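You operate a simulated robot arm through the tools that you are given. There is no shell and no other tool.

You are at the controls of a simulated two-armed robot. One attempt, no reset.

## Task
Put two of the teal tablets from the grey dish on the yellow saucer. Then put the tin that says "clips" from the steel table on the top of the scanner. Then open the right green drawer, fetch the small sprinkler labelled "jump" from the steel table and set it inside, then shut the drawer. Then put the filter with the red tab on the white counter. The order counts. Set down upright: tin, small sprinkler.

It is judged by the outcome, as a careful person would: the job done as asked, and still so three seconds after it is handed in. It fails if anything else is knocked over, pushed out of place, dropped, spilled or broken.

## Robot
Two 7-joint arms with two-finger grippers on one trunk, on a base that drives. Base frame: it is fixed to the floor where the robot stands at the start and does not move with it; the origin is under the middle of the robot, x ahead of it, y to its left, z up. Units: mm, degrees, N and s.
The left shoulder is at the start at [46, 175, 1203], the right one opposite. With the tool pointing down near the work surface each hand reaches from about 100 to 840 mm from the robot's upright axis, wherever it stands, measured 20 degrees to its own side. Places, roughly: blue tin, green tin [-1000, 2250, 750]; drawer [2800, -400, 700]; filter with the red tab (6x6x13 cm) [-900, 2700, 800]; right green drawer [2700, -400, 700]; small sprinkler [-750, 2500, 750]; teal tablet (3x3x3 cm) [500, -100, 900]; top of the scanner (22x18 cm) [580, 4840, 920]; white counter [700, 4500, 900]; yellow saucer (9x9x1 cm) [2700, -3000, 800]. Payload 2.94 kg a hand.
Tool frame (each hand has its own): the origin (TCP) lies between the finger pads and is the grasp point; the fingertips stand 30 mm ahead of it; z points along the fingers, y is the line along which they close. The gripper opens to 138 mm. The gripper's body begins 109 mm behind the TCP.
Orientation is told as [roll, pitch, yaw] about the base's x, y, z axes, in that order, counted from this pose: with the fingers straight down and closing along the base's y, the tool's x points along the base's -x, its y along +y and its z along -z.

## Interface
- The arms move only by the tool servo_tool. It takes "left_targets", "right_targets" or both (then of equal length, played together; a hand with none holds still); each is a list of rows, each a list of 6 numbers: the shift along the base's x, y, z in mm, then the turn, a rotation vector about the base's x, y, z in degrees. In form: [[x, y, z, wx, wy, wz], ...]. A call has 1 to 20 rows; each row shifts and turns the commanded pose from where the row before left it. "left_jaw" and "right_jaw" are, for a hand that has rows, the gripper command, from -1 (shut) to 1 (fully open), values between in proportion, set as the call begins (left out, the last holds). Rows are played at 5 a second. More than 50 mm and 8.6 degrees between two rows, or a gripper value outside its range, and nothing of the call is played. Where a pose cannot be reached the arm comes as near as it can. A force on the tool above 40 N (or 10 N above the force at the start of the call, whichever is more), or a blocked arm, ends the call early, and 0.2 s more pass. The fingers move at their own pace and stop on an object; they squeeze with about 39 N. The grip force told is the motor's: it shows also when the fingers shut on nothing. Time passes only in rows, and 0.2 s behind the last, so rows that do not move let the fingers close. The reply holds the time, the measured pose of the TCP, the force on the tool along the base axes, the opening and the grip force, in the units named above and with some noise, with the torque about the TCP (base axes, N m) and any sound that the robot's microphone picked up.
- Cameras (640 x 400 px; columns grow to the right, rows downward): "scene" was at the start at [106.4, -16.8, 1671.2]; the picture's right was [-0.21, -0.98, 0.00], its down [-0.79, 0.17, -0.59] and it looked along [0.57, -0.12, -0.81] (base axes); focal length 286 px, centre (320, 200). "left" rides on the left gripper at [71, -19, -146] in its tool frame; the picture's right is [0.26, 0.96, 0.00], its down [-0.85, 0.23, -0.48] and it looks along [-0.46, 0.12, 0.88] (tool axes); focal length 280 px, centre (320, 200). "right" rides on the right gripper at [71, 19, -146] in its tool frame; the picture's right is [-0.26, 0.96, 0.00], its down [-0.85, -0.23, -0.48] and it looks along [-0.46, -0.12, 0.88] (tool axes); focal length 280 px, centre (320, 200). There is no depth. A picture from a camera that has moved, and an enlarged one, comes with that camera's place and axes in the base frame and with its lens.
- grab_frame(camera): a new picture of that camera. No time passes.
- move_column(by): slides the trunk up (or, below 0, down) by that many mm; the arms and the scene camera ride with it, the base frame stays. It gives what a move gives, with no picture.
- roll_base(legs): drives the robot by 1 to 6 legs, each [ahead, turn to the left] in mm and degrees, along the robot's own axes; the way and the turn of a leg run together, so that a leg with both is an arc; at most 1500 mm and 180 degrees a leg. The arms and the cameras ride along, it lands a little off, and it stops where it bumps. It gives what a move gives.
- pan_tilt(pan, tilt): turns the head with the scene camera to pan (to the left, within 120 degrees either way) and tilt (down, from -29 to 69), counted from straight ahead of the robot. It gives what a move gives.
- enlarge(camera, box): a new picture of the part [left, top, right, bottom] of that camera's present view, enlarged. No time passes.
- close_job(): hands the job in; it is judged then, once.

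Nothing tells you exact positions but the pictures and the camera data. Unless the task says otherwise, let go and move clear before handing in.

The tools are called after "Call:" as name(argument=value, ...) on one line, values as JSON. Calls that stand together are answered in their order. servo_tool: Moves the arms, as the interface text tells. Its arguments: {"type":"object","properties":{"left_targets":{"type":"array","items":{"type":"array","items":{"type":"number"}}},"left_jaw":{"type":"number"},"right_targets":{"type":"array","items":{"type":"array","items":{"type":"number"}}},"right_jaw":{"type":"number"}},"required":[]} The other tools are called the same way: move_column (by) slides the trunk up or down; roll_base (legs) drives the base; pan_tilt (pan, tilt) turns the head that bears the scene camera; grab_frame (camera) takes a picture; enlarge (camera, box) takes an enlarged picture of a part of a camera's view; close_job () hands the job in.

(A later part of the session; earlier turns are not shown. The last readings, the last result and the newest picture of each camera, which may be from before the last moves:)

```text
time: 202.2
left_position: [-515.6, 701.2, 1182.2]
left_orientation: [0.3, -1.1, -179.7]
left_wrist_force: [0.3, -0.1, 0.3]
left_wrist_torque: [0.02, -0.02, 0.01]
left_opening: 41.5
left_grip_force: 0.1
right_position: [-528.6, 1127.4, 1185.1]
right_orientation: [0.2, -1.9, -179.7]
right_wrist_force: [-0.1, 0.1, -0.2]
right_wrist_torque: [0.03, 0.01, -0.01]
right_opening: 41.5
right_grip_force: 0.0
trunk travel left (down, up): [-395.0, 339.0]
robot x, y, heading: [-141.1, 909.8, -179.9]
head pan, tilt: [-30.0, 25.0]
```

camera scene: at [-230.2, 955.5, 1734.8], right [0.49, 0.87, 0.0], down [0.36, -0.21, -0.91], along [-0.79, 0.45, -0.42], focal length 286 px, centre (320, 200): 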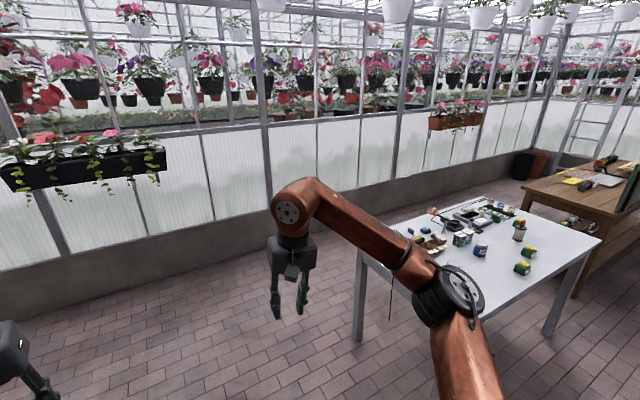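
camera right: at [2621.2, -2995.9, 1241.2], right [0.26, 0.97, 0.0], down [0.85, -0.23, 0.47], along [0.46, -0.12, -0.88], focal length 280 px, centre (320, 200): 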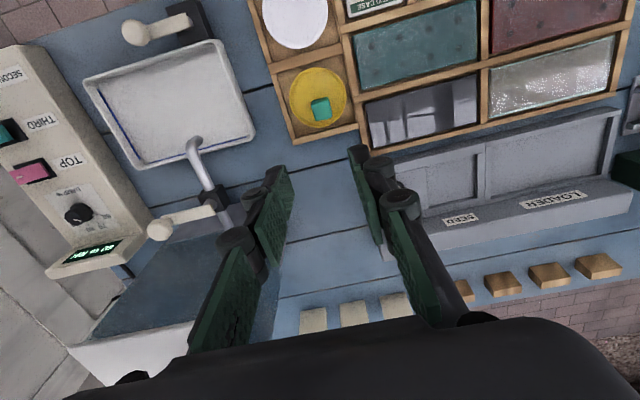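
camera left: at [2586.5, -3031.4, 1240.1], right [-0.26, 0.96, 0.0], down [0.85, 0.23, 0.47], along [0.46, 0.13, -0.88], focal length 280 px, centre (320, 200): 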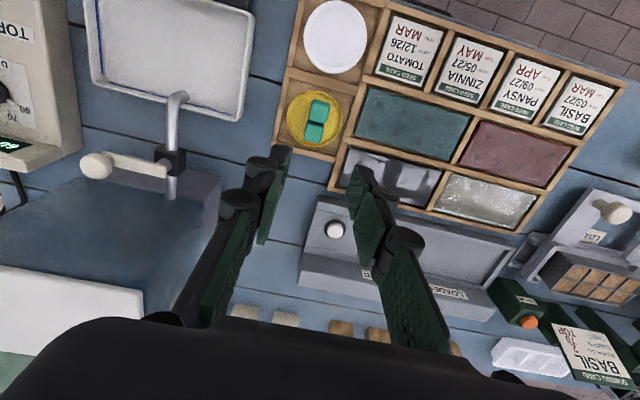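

It's stable now with the arms tucked. I'll turn right to face +y.

Call:
servo_tool(left_targets=[[0, 0, 0, 0, -1.1, 0], [0, 0, 0, 0, 0, 0]], right_targets=[[0, 0, 0, 0, -1.9, 0], [0, 0, 0, 0, 0, 0]])

Call:
roll_base(legs=[[0, -90]])

```text
time: 202.8
left_position: [-515.3, 702.5, 1181.7]
left_orientation: [0.2, 0.1, -179.6]
left_wrist_force: [-1.3, 0.9, 0.2]
left_wrist_torque: [0.01, 0.05, -0.05]
left_opening: 41.3
left_grip_force: 0.0
right_position: [-528.8, 1127.3, 1185.5]
right_orientation: [0.2, 0.0, -179.6]
right_wrist_force: [-0.1, 0.5, -0.4]
right_wrist_torque: [0.0, 0.02, -0.03]
right_opening: 41.1
right_grip_force: 0.1
trunk travel left (down, up): [-395.0, 339.0]
robot x, y, heading: [-138.6, 914.1, -179.6]
head pan, tilt: [-30.0, 25.0]
```

```text
time: 207.0
left_position: [-350.1, 1290.0, 1183.1]
left_orientation: [0.1, 0.0, 90.6]
left_wrist_force: [0.3, -0.3, 0.0]
left_wrist_torque: [0.01, 0.01, -0.01]
left_opening: 41.3
left_grip_force: 0.1
right_position: [76.8, 1303.8, 1185.2]
right_orientation: [0.2, 0.1, 90.6]
right_wrist_force: [0.1, 0.3, 0.4]
right_wrist_torque: [0.0, 0.01, 0.0]
right_opening: 41.5
right_grip_force: 0.1
trunk travel left (down, up): [-395.0, 339.0]
robot x, y, heading: [-133.9, 912.7, 90.6]
head pan, tilt: [-30.0, 25.0]
```

Call:
roll_base(legs=[[0, 5], [500, 0], [0, -5.5]])

Call:
pan_tilt(pan=40, tilt=45)

Call:
grab_frame(camera="scene")

Call:
pan_tilt(pan=-40, tilt=45)

Call:
grab_frame(camera="scene")

```text
time: 211.0
left_position: [-393.0, 1791.0, 1181.8]
left_orientation: [0.2, 0.1, 89.9]
left_wrist_force: [0.0, 0.5, -0.1]
left_wrist_torque: [0.01, 0.02, -0.02]
left_opening: 41.4
left_grip_force: 0.1
right_position: [33.7, 1799.1, 1184.4]
right_orientation: [0.2, 0.0, 89.8]
right_wrist_force: [0.1, -0.8, 0.3]
right_wrist_torque: [-0.04, 0.07, 0.01]
right_opening: 41.6
right_grip_force: 0.0
trunk travel left (down, up): [-395.0, 339.0]
robot x, y, heading: [-185.7, 1411.0, 89.9]
head pan, tilt: [-30.0, 25.0]
```

```text
time: 212.4
left_position: [-393.4, 1790.7, 1183.0]
left_orientation: [0.2, 0.0, 89.8]
left_wrist_force: [0.2, -0.2, -0.1]
left_wrist_torque: [0.06, -0.03, -0.01]
left_opening: 41.3
left_grip_force: 0.1
right_position: [33.8, 1799.5, 1184.5]
right_orientation: [0.2, 0.1, 89.8]
right_wrist_force: [-0.2, 0.5, 0.0]
right_wrist_torque: [0.0, 0.01, 0.0]
right_opening: 41.6
right_grip_force: 0.0
trunk travel left (down, up): [-395.0, 339.0]
robot x, y, heading: [-184.0, 1410.6, 89.6]
head pan, tilt: [40.0, 45.0]
```

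```text
taken
camera scene: at [-238.0, 1498.2, 1703.5], right [0.77, 0.64, 0.0], down [0.45, -0.54, -0.71], along [-0.45, 0.54, -0.71], focal length 286 px, centre (320, 200)
```

scene: 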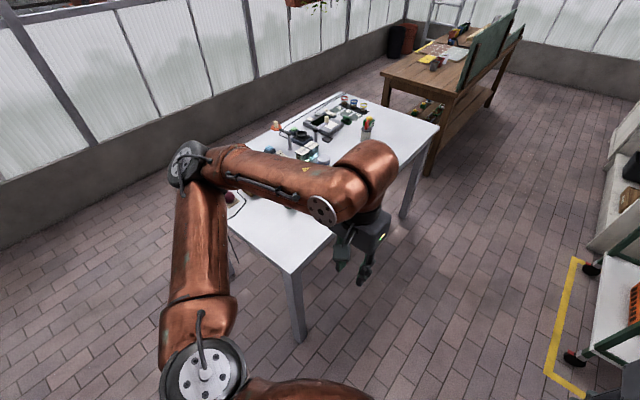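

```text
time: 213.9
left_position: [-393.1, 1790.4, 1181.8]
left_orientation: [0.2, 0.0, 89.7]
left_wrist_force: [1.1, -0.2, -0.9]
left_wrist_torque: [0.01, 0.05, -0.02]
left_opening: 41.4
left_grip_force: 0.1
right_position: [33.0, 1801.2, 1183.7]
right_orientation: [0.1, -0.1, 89.8]
right_wrist_force: [-0.7, 0.1, -0.9]
right_wrist_torque: [-0.03, -0.01, -0.06]
right_opening: 41.8
right_grip_force: 0.1
trunk travel left (down, up): [-395.0, 339.0]
robot x, y, heading: [-184.6, 1408.0, 89.7]
head pan, tilt: [-40.0, 45.0]
```

```text
taken
camera scene: at [-133.7, 1497.8, 1703.5], right [0.76, -0.65, 0.0], down [-0.46, -0.54, -0.71], along [0.46, 0.54, -0.71], focal length 286 px, centre (320, 200)
```

scene: 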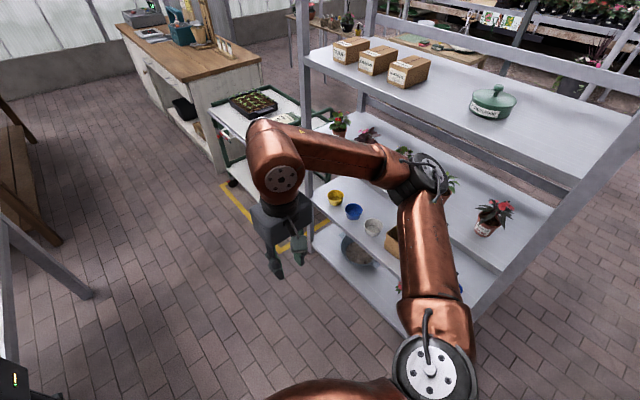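

Call:
roll_base(legs=[[850, 0]])

Call:
roll_base(legs=[[0, 90]])

Call:
pan_tilt(pan=0, tilt=45)

Call:
grab_frame(camera="scene")

```text
time: 218.5
left_position: [-392.3, 2654.2, 1180.7]
left_orientation: [0.1, 0.2, 90.1]
left_wrist_force: [-0.4, 0.3, 0.3]
left_wrist_torque: [-0.04, -0.01, 0.02]
left_opening: 41.4
left_grip_force: 0.0
right_position: [34.1, 2663.3, 1182.9]
right_orientation: [0.2, 0.0, 90.0]
right_wrist_force: [0.3, -0.5, -0.7]
right_wrist_torque: [-0.02, 0.0, 0.0]
right_opening: 41.2
right_grip_force: 0.1
trunk travel left (down, up): [-395.0, 339.0]
robot x, y, heading: [-187.2, 2273.3, 90.1]
head pan, tilt: [-40.0, 45.0]
```

```text
time: 222.8
left_position: [-558.0, 2057.1, 1181.0]
left_orientation: [0.2, 0.0, -178.7]
left_wrist_force: [0.5, 1.3, 0.5]
left_wrist_torque: [0.04, 0.0, 0.04]
left_opening: 41.4
left_grip_force: 0.0
right_position: [-577.8, 2482.6, 1184.0]
right_orientation: [0.3, 0.0, -178.7]
right_wrist_force: [-0.6, 0.4, 0.7]
right_wrist_torque: [0.06, -0.01, -0.03]
right_opening: 41.2
right_grip_force: 0.0
trunk travel left (down, up): [-395.0, 339.0]
robot x, y, heading: [-182.2, 2273.9, -178.8]
head pan, tilt: [-40.0, 45.0]
```

```text
time: 223.8
left_position: [-558.2, 2056.7, 1182.0]
left_orientation: [0.2, 0.0, -178.7]
left_wrist_force: [0.2, -1.0, -1.0]
left_wrist_torque: [-0.01, 0.03, 0.0]
left_opening: 41.3
left_grip_force: 0.1
right_position: [-577.8, 2483.9, 1183.6]
right_orientation: [0.3, -0.1, -178.7]
right_wrist_force: [0.1, 0.1, -0.7]
right_wrist_torque: [-0.04, -0.01, 0.01]
right_opening: 41.2
right_grip_force: 0.1
trunk travel left (down, up): [-395.0, 339.0]
robot x, y, heading: [-183.0, 2270.6, -178.8]
head pan, tilt: [0.0, 45.0]
```

```text
taken
camera scene: at [-292.4, 2270.2, 1703.5], right [-0.02, 1.0, 0.0], down [0.71, 0.01, -0.71], along [-0.71, -0.01, -0.71], focal length 286 px, centre (320, 200)
```

scene: 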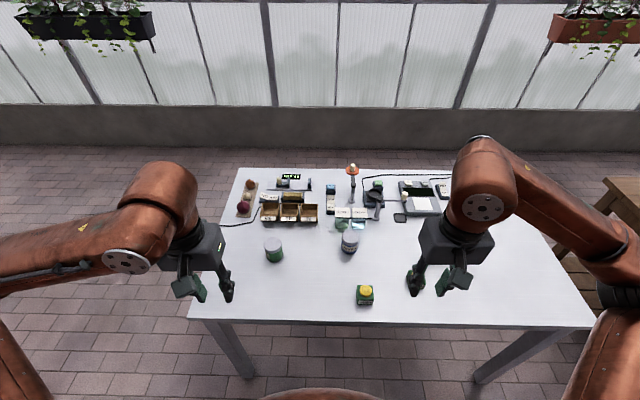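

Call:
enlarge(camera="scene", box=[230, 160, 470, 320])

Call:
grab_frame(camera="left")

Call:
grab_frame(camera="right")

```text
2.50 times, centred on (350, 240) of scene
camera zoom: at [-292.4, 2270.2, 1703.5], right [-0.02, 1.0, 0.0], down [0.71, 0.01, -0.71], along [-0.71, -0.01, -0.71], focal length 714 px, centre (245, 100)
```

zoom: 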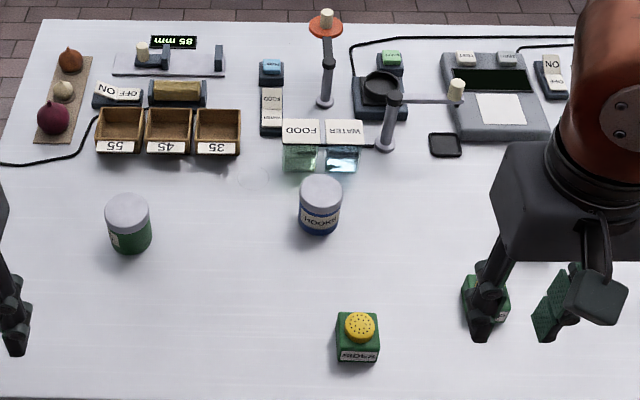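

```text
taken
camera left: at [-489.6, 2077.9, 1327.4], right [0.28, -0.96, 0.0], down [-0.84, -0.25, 0.48], along [-0.46, -0.14, -0.88], focal length 280 px, centre (320, 200)
```

left: 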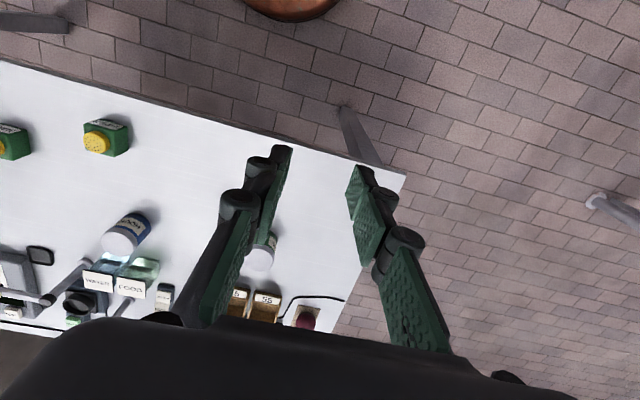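

```text
taken
camera right: at [-506.4, 2465.3, 1328.5], right [-0.24, -0.97, 0.0], down [-0.85, 0.21, 0.47], along [-0.46, 0.11, -0.88], focal length 280 px, centre (320, 200)
```

right: 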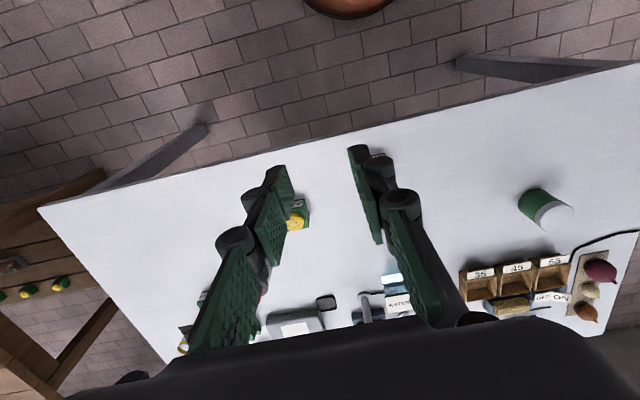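

Two tins: the blue says "HOOKS", and the green one is probably "CLIPS". Two small green/yellow sprinklers are here too. I'll move the left hand to read the green tin's label.

Call:
enlarge(camera="scene", box=[255, 225, 315, 270])

Call:
enlarge(camera="scene", box=[340, 270, 430, 320])

Call:
servo_tool(left_targets=[[20, -45, 0, 0, 0, 0], [20, -45, 0, 0, 0, 0], [0, -45, 0, 0, 0, 0], [0, -20, 0, 0, 0, 0], [0, 0, 0, 0, 0, 0]])

Call:
grab_frame(camera="left")

```text
8.89 times, centred on (285, 248) of scene
camera zoom: at [-292.4, 2270.2, 1703.5], right [-0.02, 1.0, 0.0], down [0.71, 0.01, -0.71], along [-0.71, -0.01, -0.71], focal length 2540 px, centre (631, -222)
```

zoom: 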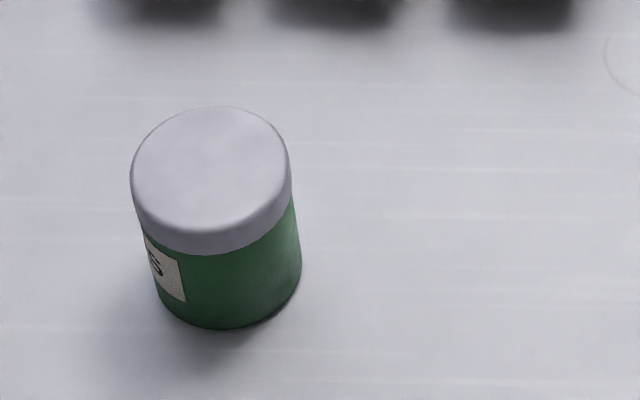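

```text
7.11 times, centred on (385, 295) of scene
camera zoom: at [-292.4, 2270.2, 1703.5], right [-0.02, 1.0, 0.0], down [0.71, 0.01, -0.71], along [-0.71, -0.01, -0.71], focal length 2032 px, centre (-142, -476)
```

zoom: 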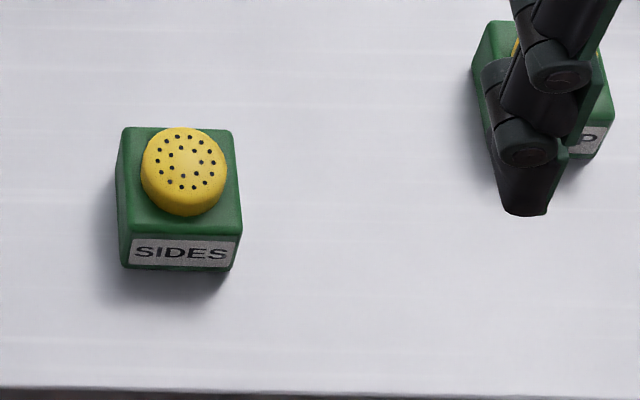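

```text
time: 225.1
left_position: [-518.6, 1899.9, 1183.2]
left_orientation: [0.1, 0.0, -178.9]
left_wrist_force: [0.7, -0.3, 0.5]
left_wrist_torque: [0.01, 0.0, 0.02]
left_opening: 41.6
left_grip_force: 0.1
right_position: [-579.0, 2482.2, 1182.9]
right_orientation: [0.2, -0.1, -178.7]
right_wrist_force: [0.1, -0.1, -0.2]
right_wrist_torque: [0.02, -0.01, 0.0]
right_opening: 41.2
right_grip_force: 0.1
trunk travel left (down, up): [-395.0, 339.0]
robot x, y, heading: [-178.8, 2278.3, -178.6]
head pan, tilt: [0.0, 45.0]
```

```text
taken
camera left: at [-449.8, 1921.9, 1327.8], right [0.28, -0.96, 0.0], down [-0.84, -0.25, 0.48], along [-0.46, -0.14, -0.88], focal length 280 px, centre (320, 200)
```

left: 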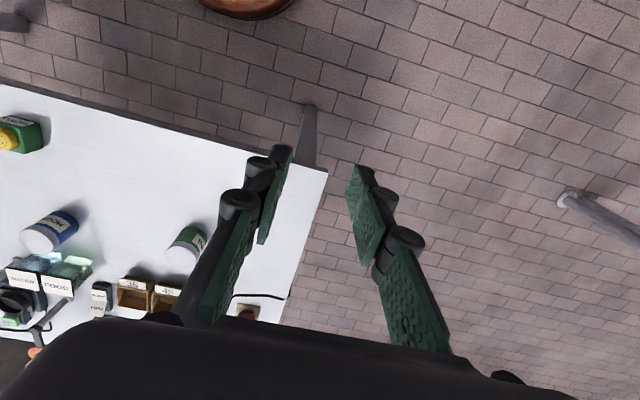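

Call:
enlarge(camera="left", box=[150, 200, 230, 280])

```text
5.00 times, centred on (190, 240) of left
camera zoom: at [-449.8, 1921.9, 1327.8], right [0.28, -0.96, 0.0], down [-0.84, -0.25, 0.48], along [-0.46, -0.14, -0.88], focal length 1402 px, centre (970, 0)
```

zoom: 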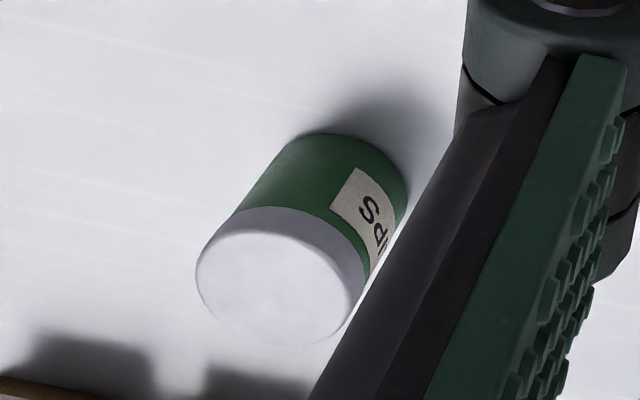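

The green tin reads "…PS", so it's CLIPS, at about (-882, 2098), lid top ≈ 888. The second sprinkler, under the right hand, ends in "P", so that one is JUMP. I'll drive slightly closer and bring the left hand over the green tin.

Call:
roll_base(legs=[[70, -1.2]])

Call:
servo_tool(left_targets=[[-30, 25, 0, 0, 0, 0], [-40, 25, 0, 0, 0, 0], [-40, 25, -15, 0, 0, 0], [-40, 25, -20, 0, 0, 0], [-40, 25, -20, 0, 0, 0], [-40, 25, -20, 0, 0, 0], [-35, 25, -20, 0, 0, 0], [-28, 23, -20, 0, 0, 0], [0, 0, 0, 0, 0, 0]], left_jaw=0.5)

Call:
grab_frame(camera="left")

Call:
grab_frame(camera="scene")

```text
time: 226.1
left_position: [-592.1, 1907.2, 1184.2]
left_orientation: [0.2, -0.3, -179.9]
left_wrist_force: [0.9, -0.4, 1.4]
left_wrist_torque: [-0.01, 0.08, -0.02]
left_opening: 41.6
left_grip_force: 0.0
right_position: [-638.3, 2489.7, 1186.0]
right_orientation: [0.3, -0.3, -179.9]
right_wrist_force: [0.6, 0.1, 0.3]
right_wrist_torque: [-0.02, 0.04, -0.02]
right_opening: 41.4
right_grip_force: 0.0
trunk travel left (down, up): [-395.0, 339.0]
robot x, y, heading: [-254.5, 2272.7, -180.0]
head pan, tilt: [0.0, 45.0]
```

```text
refused: row 4 steps farther than a row can; nothing moved
```

```text
taken
camera left: at [-521.6, 1927.1, 1329.7], right [0.26, -0.96, 0.0], down [-0.85, -0.23, 0.48], along [-0.46, -0.13, -0.88], focal length 280 px, centre (320, 200)
```

left: 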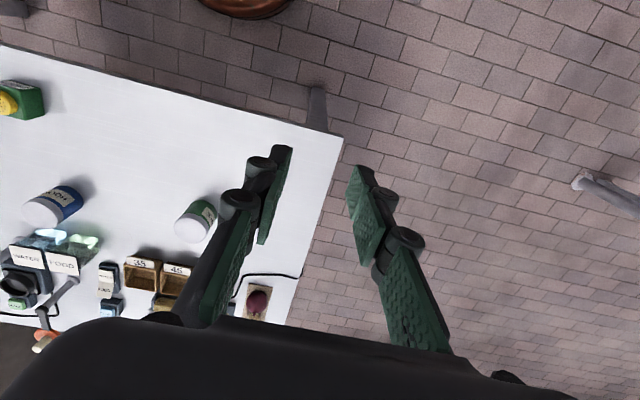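

```text
taken
camera scene: at [-356.2, 2271.5, 1704.3], right [0.0, 1.0, 0.0], down [0.7, 0.0, -0.71], along [-0.71, 0.0, -0.7], focal length 286 px, centre (320, 200)
```

scene: 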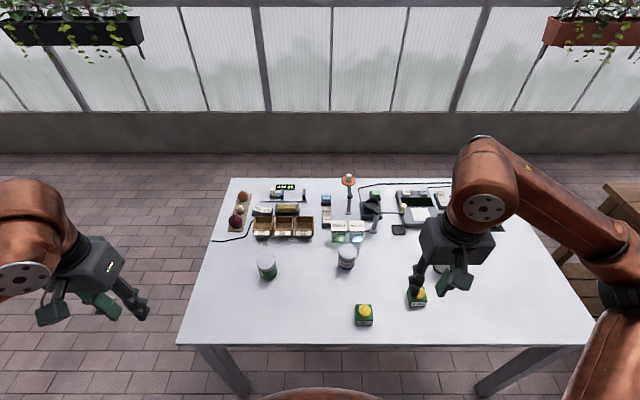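

Call:
servo_tool(left_targets=[[-37, 23, -10, 0, 0, 0], [-37, 23, -10, 0, 0, 0], [-37, 23, -15, 0, 0, 0], [-37, 23, -15, 0, 0, 0], [-37, 23, -15, 0, 0, 0], [-37, 23, -20, 0, 0, 0], [-37, 23, -20, 0, 0, 0], [-34, 24, -20, 0, 0, 0], [0, 0, -20, 0, 0, 0], [0, 0, 0, 0, 0, 0]], left_jaw=0.5)

Call:
grab_frame(camera="left")

Call:
enlarge(camera="scene", box=[200, 200, 360, 300])

```text
time: 228.3
left_position: [-888.9, 2094.9, 1039.2]
left_orientation: [0.3, -0.1, -179.9]
left_wrist_force: [1.5, 0.7, 1.0]
left_wrist_torque: [-0.03, 0.0, 0.03]
left_opening: 103.6
left_grip_force: 0.0
right_position: [-644.8, 2490.8, 1184.0]
right_orientation: [0.2, -0.1, -179.9]
right_wrist_force: [0.4, -0.2, 0.0]
right_wrist_torque: [-0.04, -0.05, -0.02]
right_opening: 41.5
right_grip_force: 0.1
trunk travel left (down, up): [-395.0, 339.0]
robot x, y, heading: [-255.0, 2275.0, -180.1]
head pan, tilt: [0.0, 45.0]
```

```text
taken
camera left: at [-819.2, 2115.0, 1184.0], right [0.26, -0.96, 0.0], down [-0.85, -0.23, 0.48], along [-0.46, -0.13, -0.88], focal length 280 px, centre (320, 200)
```

left: 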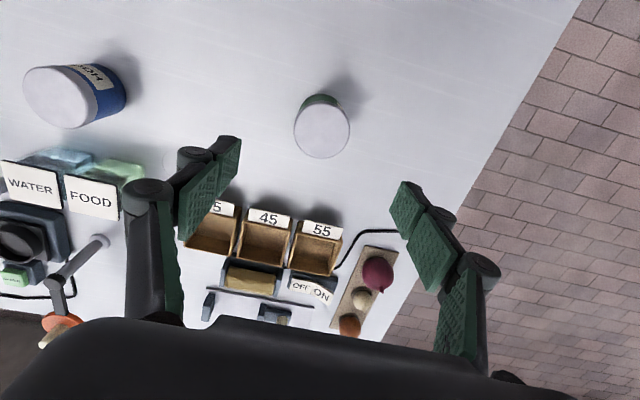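

```text
4.00 times, centred on (280, 250) of scene
camera zoom: at [-363.4, 2272.9, 1703.5], right [0.0, 1.0, 0.0], down [0.71, 0.0, -0.71], along [-0.71, 0.0, -0.71], focal length 1143 px, centre (480, 0)
```

zoom: 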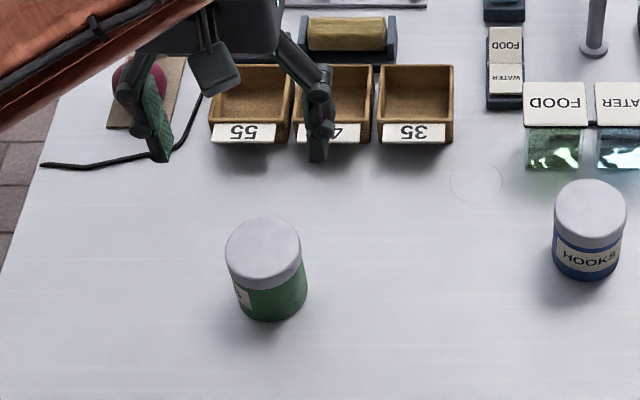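

Call:
servo_tool(left_targets=[[-8, -6, -40, 0, 0, 0], [0, 0, -40, 0, 0, 0], [0, 0, -40, 0, 0, 0], [0, 0, -35, 0, 0, 0], [0, 0, 0, 0, 0, 0]])

Call:
grab_frame(camera="left")

Call:
enlarge(camera="scene", box=[200, 200, 360, 300])

```text
time: 229.5
left_position: [-896.1, 2086.5, 883.1]
left_orientation: [0.2, 0.0, -179.9]
left_wrist_force: [-0.1, 0.2, 0.0]
left_wrist_torque: [-0.02, 0.03, 0.01]
left_opening: 103.4
left_grip_force: 0.1
right_position: [-643.1, 2490.8, 1184.3]
right_orientation: [0.2, -0.1, -179.9]
right_wrist_force: [0.6, 0.0, -0.7]
right_wrist_torque: [-0.02, 0.02, 0.02]
right_opening: 41.2
right_grip_force: 0.0
trunk travel left (down, up): [-395.0, 339.0]
robot x, y, heading: [-253.8, 2272.2, -180.0]
head pan, tilt: [0.0, 45.0]
```

```text
taken
camera left: at [-826.5, 2106.4, 1026.9], right [0.26, -0.96, 0.0], down [-0.85, -0.23, 0.48], along [-0.46, -0.13, -0.88], focal length 280 px, centre (320, 200)
```

left: 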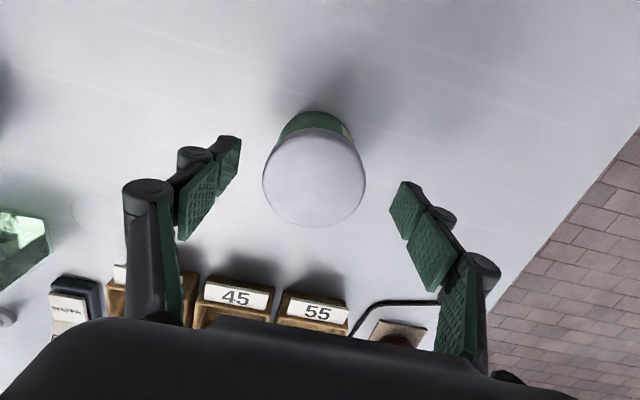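

```text
4.00 times, centred on (280, 250) of scene
camera zoom: at [-362.9, 2271.8, 1703.6], right [0.0, 1.0, 0.0], down [0.71, 0.0, -0.71], along [-0.71, 0.0, -0.71], focal length 1143 px, centre (480, 0)
```

zoom: 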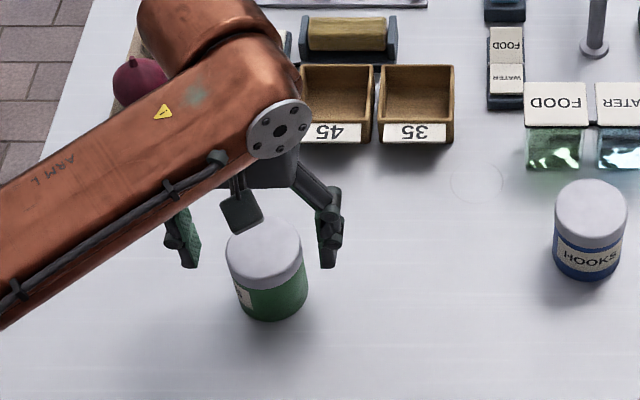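

Call:
servo_tool(left_targets=[[0, 3.5, -15, 0, 0, 0], [0, 0, -12, 0, 0, 0], [0, 0, -8, 0, 0, 0], [0, 0, 0, 0, 0, 0]])

Call:
enlarge(camera="scene", box=[230, 225, 330, 290])

```text
time: 230.5
left_position: [-896.1, 2089.4, 847.8]
left_orientation: [0.2, -0.1, -179.8]
left_wrist_force: [0.4, -0.2, 1.1]
left_wrist_torque: [0.0, -0.03, 0.04]
left_opening: 103.3
left_grip_force: 0.0
right_position: [-643.1, 2490.9, 1184.4]
right_orientation: [0.1, 0.0, -179.9]
right_wrist_force: [0.1, -0.3, -0.4]
right_wrist_torque: [-0.02, -0.01, 0.03]
right_opening: 41.2
right_grip_force: 0.1
trunk travel left (down, up): [-395.0, 339.0]
robot x, y, heading: [-257.4, 2273.8, -180.3]
head pan, tilt: [0.0, 45.0]
```

```text
6.15 times, centred on (280, 258) of scene
camera zoom: at [-363.0, 2271.7, 1703.5], right [0.0, 1.0, 0.0], down [0.71, 0.0, -0.71], along [-0.71, 0.0, -0.71], focal length 1759 px, centre (566, -154)
```

zoom: 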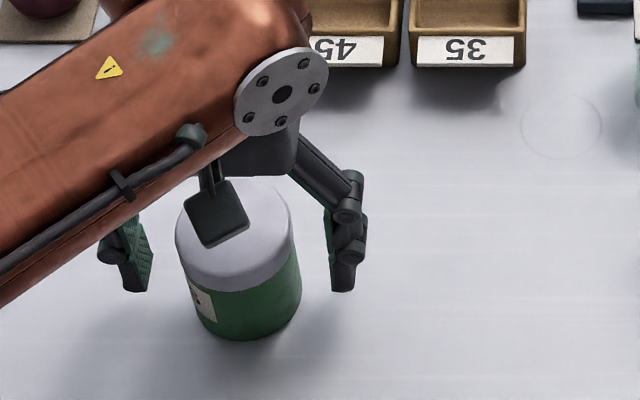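

Call:
servo_tool(left_targets=[[0, 0, -2, 0, 0, 0], [0, 0, 0, 0, 0, 0], [0, 0, 0, 0, 0, 0], [0, 0, 0, 0, 0, 0], [0, 0, 0, 0, 0, 0], [0, 0, 0, 0, 0, 0]], left_jaw=-1)

Call:
enlarge(camera="scene", box=[230, 225, 330, 290])

```text
time: 231.9
left_position: [-898.1, 2089.6, 844.9]
left_orientation: [0.2, -0.1, -179.8]
left_wrist_force: [-1.7, -0.7, 2.3]
left_wrist_torque: [0.11, 0.09, 0.04]
left_opening: 60.5
left_grip_force: 39.1
right_position: [-643.0, 2490.0, 1183.9]
right_orientation: [0.2, -0.2, -180.0]
right_wrist_force: [-0.4, 0.4, -0.5]
right_wrist_torque: [-0.03, 0.03, 0.0]
right_opening: 41.3
right_grip_force: 0.0
trunk travel left (down, up): [-395.0, 339.0]
robot x, y, heading: [-255.5, 2273.3, -180.0]
head pan, tilt: [0.0, 45.0]
```

```text
6.15 times, centred on (280, 258) of scene
camera zoom: at [-363.0, 2271.8, 1703.5], right [0.0, 1.0, 0.0], down [0.71, 0.0, -0.71], along [-0.71, 0.0, -0.71], focal length 1759 px, centre (566, -154)
```

zoom: 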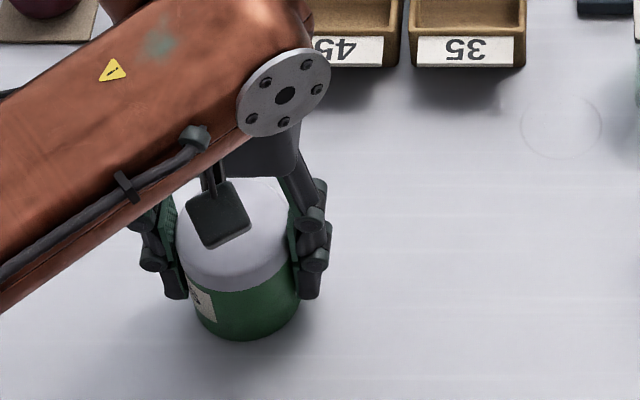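

The tin is gripped at 60.5 mm. I'll lift it slowly and check.

Call:
servo_tool(left_targets=[[0, 0, 10, 0, 0, 0], [0, 0, 20, 0, 0, 0], [0, 0, 30, 0, 0, 0], [0, 0, 40, 0, 0, 0], [0, 0, 0, 0, 0, 0]])

Call:
grab_frame(camera="left")

Call:
grab_frame(camera="scene")

```text
time: 233.1
left_position: [-896.2, 2087.1, 945.8]
left_orientation: [0.2, 0.1, -179.9]
left_wrist_force: [-1.1, -0.2, -1.6]
left_wrist_torque: [0.0, -0.01, -0.01]
left_opening: 60.8
left_grip_force: 39.2
right_position: [-643.9, 2489.7, 1184.8]
right_orientation: [0.2, 0.0, -179.9]
right_wrist_force: [-0.7, -0.2, -0.3]
right_wrist_torque: [0.0, 0.04, -0.01]
right_opening: 41.3
right_grip_force: 0.1
trunk travel left (down, up): [-395.0, 339.0]
robot x, y, heading: [-255.3, 2275.2, -180.1]
head pan, tilt: [0.0, 45.0]
```

```text
taken
camera left: at [-827.5, 2108.2, 1091.2], right [0.26, -0.96, 0.0], down [-0.85, -0.23, 0.48], along [-0.46, -0.13, -0.88], focal length 280 px, centre (320, 200)
```

left: 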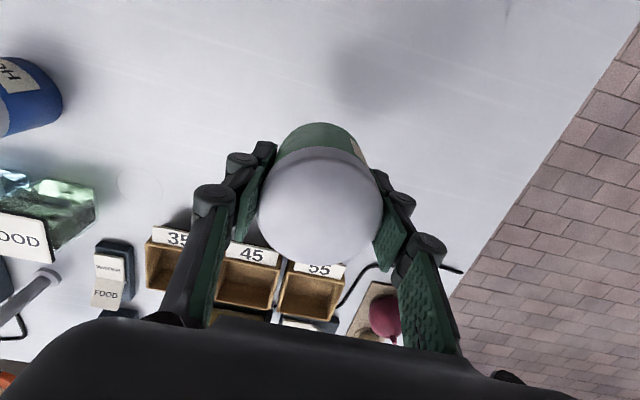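

```text
taken
camera scene: at [-363.8, 2271.3, 1703.4], right [0.0, 1.0, 0.0], down [0.71, 0.0, -0.71], along [-0.71, 0.0, -0.71], focal length 286 px, centre (320, 200)
```

scene: 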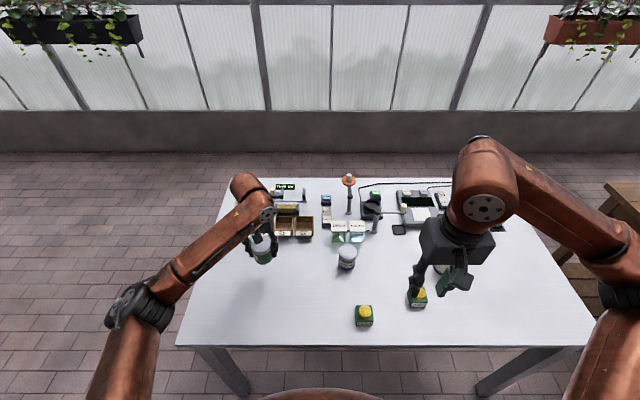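

The tin is held upright. I'll raise it and tuck the left arm.

Call:
servo_tool(left_targets=[[0, 0, 45, 0, 0, 0], [10, 0, 40, 0, 0, 0], [30, -3, 30, 0, 0, 0], [35, -3, 25, 0, 0, 0], [35, -4, 25, 0, 0, 0], [35, -4, 25, 0, 0, 0], [35, -4, 20, 0, 0, 0], [35, -4, 15, 0, 0, 0], [30, -4, 10, 0, 0, 0], [20, -2, 0, 0, 0, 0], [0, 0, 0, 0, 0, 0]])

Call:
pan_tilt(pan=-100, tilt=30)

Call:
grab_frame(camera="scene")

```text
time: 235.5
left_position: [-632.1, 2063.2, 1181.7]
left_orientation: [0.2, -0.2, -179.8]
left_wrist_force: [-0.9, 0.3, -0.9]
left_wrist_torque: [-0.03, -0.02, 0.0]
left_opening: 61.0
left_grip_force: 39.2
right_position: [-643.9, 2490.5, 1184.2]
right_orientation: [0.2, 0.0, -179.9]
right_wrist_force: [0.3, 1.1, 0.2]
right_wrist_torque: [0.03, -0.03, 0.01]
right_opening: 41.4
right_grip_force: 0.0
trunk travel left (down, up): [-395.0, 339.0]
robot x, y, heading: [-256.1, 2272.0, -180.1]
head pan, tilt: [0.0, 45.0]
```

```text
time: 237.2
left_position: [-632.9, 2061.6, 1179.2]
left_orientation: [0.1, -0.2, -179.8]
left_wrist_force: [0.3, 0.5, -1.9]
left_wrist_torque: [-0.02, 0.01, 0.0]
left_opening: 60.7
left_grip_force: 39.0
right_position: [-643.7, 2491.1, 1184.1]
right_orientation: [0.2, -0.1, -179.8]
right_wrist_force: [0.2, 0.7, -0.3]
right_wrist_torque: [0.01, -0.01, -0.02]
right_opening: 41.2
right_grip_force: 0.1
trunk travel left (down, up): [-395.0, 339.0]
robot x, y, heading: [-253.8, 2277.0, -179.9]
head pan, tilt: [-100.0, 30.0]
```

```text
taken
camera scene: at [-266.2, 2360.7, 1726.2], right [0.98, -0.17, 0.0], down [-0.09, -0.49, -0.87], along [0.15, 0.85, -0.5], focal length 286 px, centre (320, 200)
```

scene: 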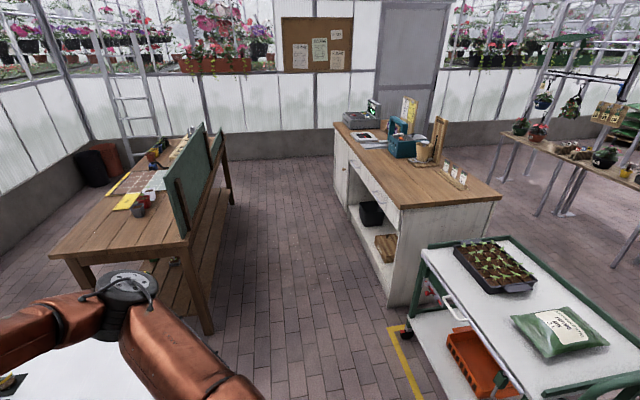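

The counter runs x ≈ 400–1090, y ≈ 3600–5300, with the scanner at its far-left end. I'll back off, turn to +y, and drive up between the desk and counter.

Call:
roll_base(legs=[[-100, 0]])

Call:
roll_base(legs=[[0, -90]])

Call:
pan_tilt(pan=0, tilt=40)

Call:
grab_frame(camera="scene")

```text
time: 238.4
left_position: [-539.0, 2060.8, 1179.7]
left_orientation: [0.2, 0.2, -179.9]
left_wrist_force: [0.7, -0.4, -1.2]
left_wrist_torque: [-0.01, 0.03, 0.03]
left_opening: 60.8
left_grip_force: 39.1
right_position: [-551.7, 2488.9, 1183.4]
right_orientation: [0.2, 0.3, -180.0]
right_wrist_force: [-0.6, 0.0, 0.3]
right_wrist_torque: [0.01, 0.02, 0.0]
right_opening: 41.4
right_grip_force: 0.0
trunk travel left (down, up): [-395.0, 339.0]
robot x, y, heading: [-156.4, 2273.9, -179.6]
head pan, tilt: [-100.0, 30.0]
```

```text
time: 242.7
left_position: [-359.4, 2645.4, 1182.8]
left_orientation: [0.2, -0.5, 88.9]
left_wrist_force: [0.5, 0.4, -2.3]
left_wrist_torque: [-0.05, -0.01, 0.02]
left_opening: 60.8
left_grip_force: 39.4
right_position: [69.0, 2648.0, 1186.9]
right_orientation: [0.2, -0.6, 88.9]
right_wrist_force: [0.8, -0.7, 0.0]
right_wrist_torque: [-0.02, 0.01, 0.0]
right_opening: 41.5
right_grip_force: 0.1
trunk travel left (down, up): [-395.0, 339.0]
robot x, y, heading: [-154.9, 2273.0, 89.0]
head pan, tilt: [-100.0, 30.0]
```

```text
time: 244.4
left_position: [-358.2, 2645.4, 1183.3]
left_orientation: [0.2, -0.5, 88.9]
left_wrist_force: [0.4, 0.4, -1.6]
left_wrist_torque: [0.01, 0.02, -0.02]
left_opening: 60.7
left_grip_force: 38.5
right_position: [70.4, 2649.0, 1187.7]
right_orientation: [0.3, -0.5, 89.0]
right_wrist_force: [0.2, -0.1, 0.7]
right_wrist_torque: [0.01, 0.02, -0.02]
right_opening: 41.4
right_grip_force: 0.0
trunk travel left (down, up): [-395.0, 339.0]
robot x, y, heading: [-151.5, 2273.2, 88.8]
head pan, tilt: [0.0, 40.0]
```

```text
taken
camera scene: at [-152.4, 2383.6, 1710.8], right [1.0, -0.02, 0.0], down [-0.01, -0.64, -0.77], along [0.02, 0.77, -0.64], focal length 286 px, centre (320, 200)
```

scene: 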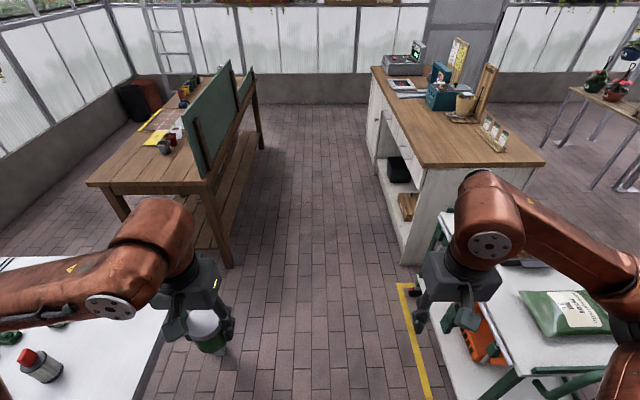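

The way ahead is clear, so I'm driving up toward the scanner.

Call:
roll_base(legs=[[1500, 1], [1060, 0]])

Call:
roll_base(legs=[[0, -90]])

Call:
pan_tilt(pan=0, tilt=45)

Call:
grab_frame(camera="scene")

```text
time: 256.9
left_position: [-329.7, 5210.9, 1182.7]
left_orientation: [0.2, -0.5, 89.7]
left_wrist_force: [0.8, -0.3, -1.5]
left_wrist_torque: [0.01, 0.05, -0.02]
left_opening: 61.0
left_grip_force: 38.6
right_position: [98.2, 5220.3, 1187.5]
right_orientation: [0.2, -0.5, 89.8]
right_wrist_force: [-0.3, -0.3, -0.8]
right_wrist_torque: [-0.01, -0.02, 0.03]
right_opening: 41.4
right_grip_force: 0.0
trunk travel left (down, up): [-395.0, 339.0]
robot x, y, heading: [-121.4, 4840.0, 89.9]
head pan, tilt: [0.0, 40.0]
```

```text
time: 261.1
left_position: [246.5, 5051.0, 1182.4]
left_orientation: [0.1, -0.5, 0.0]
left_wrist_force: [-0.1, 0.4, -2.1]
left_wrist_torque: [0.02, -0.01, -0.04]
left_opening: 60.7
left_grip_force: 38.8
right_position: [258.3, 4622.0, 1187.2]
right_orientation: [0.3, -0.7, -0.1]
right_wrist_force: [0.1, 0.4, 0.1]
right_wrist_torque: [0.02, 0.01, -0.02]
right_opening: 41.2
right_grip_force: 0.1
trunk travel left (down, up): [-395.0, 339.0]
robot x, y, heading: [-118.9, 4844.9, -0.1]
head pan, tilt: [0.0, 40.0]
```

```text
time: 261.8
left_position: [247.6, 5050.9, 1182.7]
left_orientation: [0.1, -0.5, -0.2]
left_wrist_force: [0.4, 0.6, -1.7]
left_wrist_torque: [0.0, 0.04, 0.01]
left_opening: 61.0
left_grip_force: 39.0
right_position: [257.2, 4623.6, 1187.7]
right_orientation: [0.2, -0.6, 0.1]
right_wrist_force: [0.1, -0.2, 0.6]
right_wrist_torque: [0.01, 0.06, 0.0]
right_opening: 41.1
right_grip_force: 0.0
trunk travel left (down, up): [-395.0, 339.0]
robot x, y, heading: [-123.1, 4840.4, -0.1]
head pan, tilt: [0.0, 45.0]
```

```text
taken
camera scene: at [-13.3, 4839.9, 1703.5], right [0.0, -1.0, 0.0], down [-0.71, 0.0, -0.71], along [0.71, 0.0, -0.71], focal length 286 px, centre (320, 200)
```

scene: 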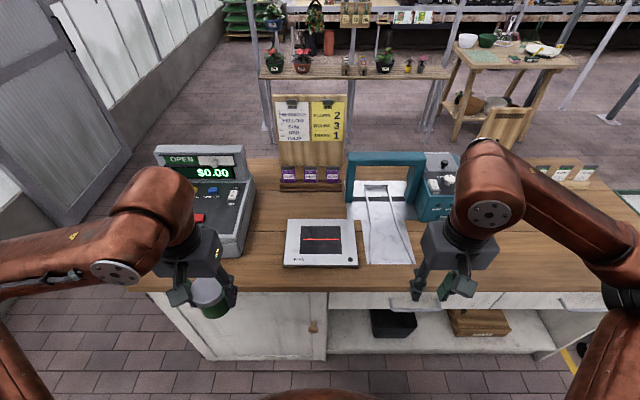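

The scanner, the flat white device with a dark glass, is at about (578, 4840, 920). I'll drive 100 mm closer, then bring the tin over it.

Call:
roll_base(legs=[[100, 0]])

Call:
enlarge(camera="scene", box=[240, 180, 400, 300])

Call:
grab_frame(camera="left")

Call:
grab_frame(camera="right")

```text
time: 262.9
left_position: [349.1, 5051.1, 1183.1]
left_orientation: [0.2, -0.4, -0.2]
left_wrist_force: [0.5, -0.5, -2.1]
left_wrist_torque: [0.02, 0.04, -0.04]
left_opening: 61.0
left_grip_force: 39.3
right_position: [358.4, 4623.0, 1187.2]
right_orientation: [0.3, -0.6, -0.1]
right_wrist_force: [-0.1, 0.4, 0.3]
right_wrist_torque: [-0.01, 0.08, 0.01]
right_opening: 41.4
right_grip_force: 0.1
trunk travel left (down, up): [-395.0, 339.0]
robot x, y, heading: [-18.2, 4837.1, -0.2]
head pan, tilt: [0.0, 45.0]
```

```text
3.33 times, centred on (320, 240) of scene
camera zoom: at [86.9, 4839.5, 1703.6], right [0.0, -1.0, 0.0], down [-0.71, 0.0, -0.71], along [0.71, 0.0, -0.71], focal length 953 px, centre (320, 67)
```

zoom: 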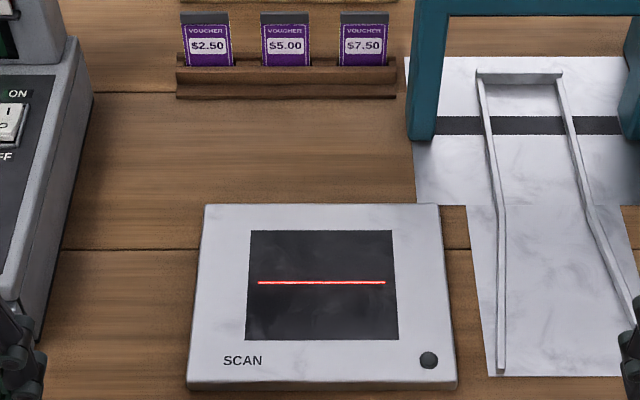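

```text
taken
camera left: at [274.6, 5031.5, 1328.2], right [-0.26, 0.97, 0.0], down [0.85, 0.23, 0.48], along [0.47, 0.13, -0.88], focal length 280 px, centre (320, 200)
```

left: 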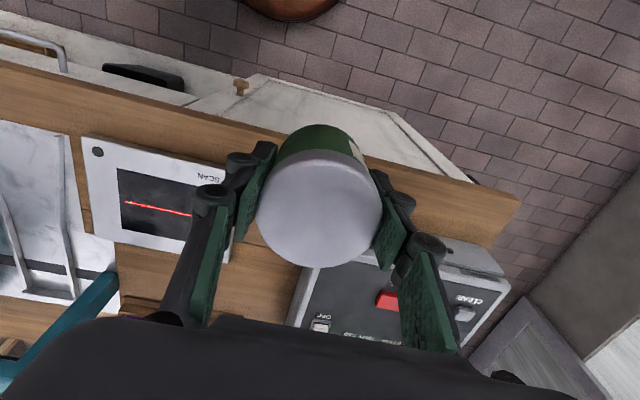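

```text
taken
camera right: at [286.3, 4641.8, 1331.4], right [0.26, 0.96, 0.01], down [0.84, -0.23, 0.48], along [0.47, -0.12, -0.88], focal length 280 px, centre (320, 200)
```

right: 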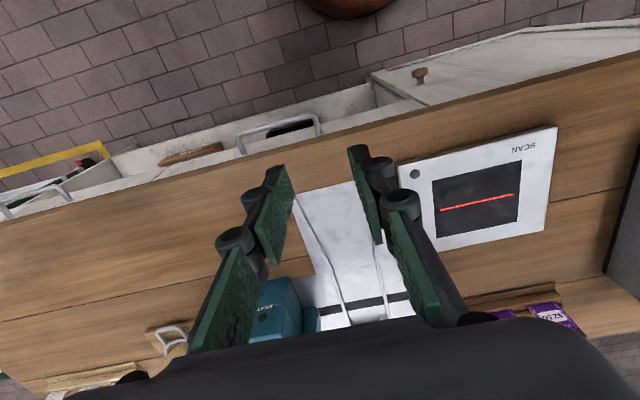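

Call:
servo_tool(left_targets=[[20, -40, 0, 0, 0.4, 0.2], [20, -40, 0, 0, 0, 0], [20, -40, 0, 0, 0, 0], [41, -23.5, -10, 0, 0, 0], [41, -23.5, -10, 0, 0, 0], [41, -23.5, -10, 0, 0, 0], [41, -23, -10, 0, 0, 0], [0, 0, -40, 0, 0, 0], [0, 0, -40, 0, 0, 0], [0, 0, 0, 0, 0, 0]])

Call:
grab_frame(camera="left")

Call:
enlarge(camera="scene", box=[220, 160, 420, 310])

```text
time: 265.1
left_position: [569.2, 4835.0, 1062.2]
left_orientation: [0.1, -0.2, 0.1]
left_wrist_force: [-0.5, 0.4, -1.7]
left_wrist_torque: [0.01, -0.02, -0.01]
left_opening: 60.7
left_grip_force: 39.0
right_position: [356.6, 4622.7, 1185.9]
right_orientation: [0.2, -0.6, -0.1]
right_wrist_force: [-0.1, -0.2, -0.3]
right_wrist_torque: [-0.04, -0.08, 0.0]
right_opening: 41.8
right_grip_force: 0.1
trunk travel left (down, up): [-395.0, 339.0]
robot x, y, heading: [-20.4, 4844.1, -0.2]
head pan, tilt: [0.0, 45.0]
```

```text
taken
camera left: at [496.5, 4815.8, 1208.7], right [-0.26, 0.96, 0.0], down [0.85, 0.23, 0.48], along [0.46, 0.13, -0.88], focal length 280 px, centre (320, 200)
```

left: 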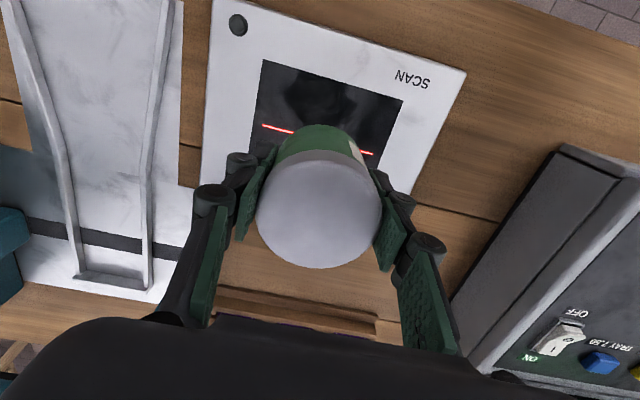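

```text
2.67 times, centred on (320, 235) of scene
camera zoom: at [85.9, 4839.2, 1703.6], right [0.0, -1.0, 0.0], down [-0.71, 0.0, -0.71], along [0.71, 0.0, -0.71], focal length 762 px, centre (320, 107)
```

zoom: 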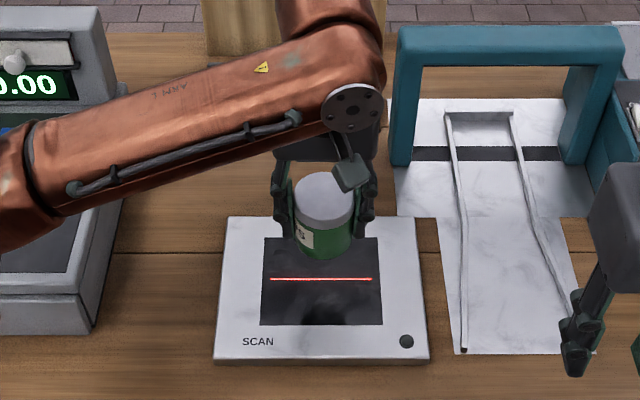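

Call:
servo_tool(left_targets=[[5, 2, -40, 0, 0.2, 0], [0, 0, -35, 0, 0, 0], [0, 0, -15, 0, 0, 0], [0, 0, 0, 0, 0, 0]])

Call:
enlarge(camera="scene", box=[270, 210, 370, 300])

```text
time: 266.1
left_position: [574.7, 4837.7, 975.0]
left_orientation: [0.2, 0.1, -0.1]
left_wrist_force: [0.4, -0.1, -0.8]
left_wrist_torque: [0.02, -0.01, -0.02]
left_opening: 61.0
left_grip_force: 38.4
right_position: [357.2, 4622.3, 1187.2]
right_orientation: [0.2, -0.6, -0.1]
right_wrist_force: [0.5, 0.5, -0.1]
right_wrist_torque: [-0.02, 0.01, 0.0]
right_opening: 41.3
right_grip_force: 0.0
trunk travel left (down, up): [-395.0, 339.0]
robot x, y, heading: [-21.1, 4838.6, -0.2]
head pan, tilt: [0.0, 45.0]
```

```text
4.44 times, centred on (320, 255) of scene
camera zoom: at [86.3, 4839.2, 1703.6], right [0.0, -1.0, 0.0], down [-0.71, 0.0, -0.71], along [0.71, 0.0, -0.71], focal length 1270 px, centre (320, -44)
```

zoom: 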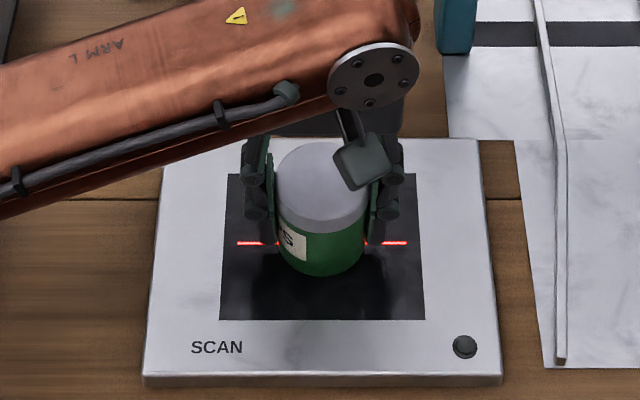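

Centred over the scanner. I'll lower in small steps until I feel contact.

Call:
servo_tool(left_targets=[[0, 0, -6, 0, 0, 0], [0, 0, -5, 0, 0, 0], [0, 0, 0, 0, 0, 0]])

Call:
servo_tool(left_targets=[[0, 0, -4, 0, 0, 0], [0, 0, 0, 0, 0, 0]])

```text
time: 266.9
left_position: [576.8, 4838.6, 965.4]
left_orientation: [0.1, -0.2, 0.1]
left_wrist_force: [0.9, 1.7, 17.0]
left_wrist_torque: [-0.17, 0.11, -0.01]
left_opening: 60.9
left_grip_force: 38.5
right_position: [357.2, 4622.2, 1188.0]
right_orientation: [0.2, -0.7, -0.2]
right_wrist_force: [0.0, -0.2, -0.8]
right_wrist_torque: [0.0, 0.0, 0.02]
right_opening: 41.6
right_grip_force: 0.0
trunk travel left (down, up): [-395.0, 339.0]
robot x, y, heading: [-19.2, 4842.9, -0.3]
head pan, tilt: [0.0, 45.0]
```

```text
time: 267.6
left_position: [575.3, 4839.6, 961.4]
left_orientation: [0.1, -0.3, 0.0]
left_wrist_force: [2.9, 2.3, 28.9]
left_wrist_torque: [0.0, -0.18, -0.27]
left_opening: 61.1
left_grip_force: 38.7
right_position: [356.2, 4624.1, 1187.3]
right_orientation: [0.2, -0.8, -0.1]
right_wrist_force: [-0.3, 0.6, 0.3]
right_wrist_torque: [-0.01, 0.01, 0.01]
right_opening: 41.5
right_grip_force: 0.0
trunk travel left (down, up): [-395.0, 339.0]
robot x, y, heading: [-25.9, 4839.7, 0.0]
head pan, tilt: [0.0, 45.0]
```

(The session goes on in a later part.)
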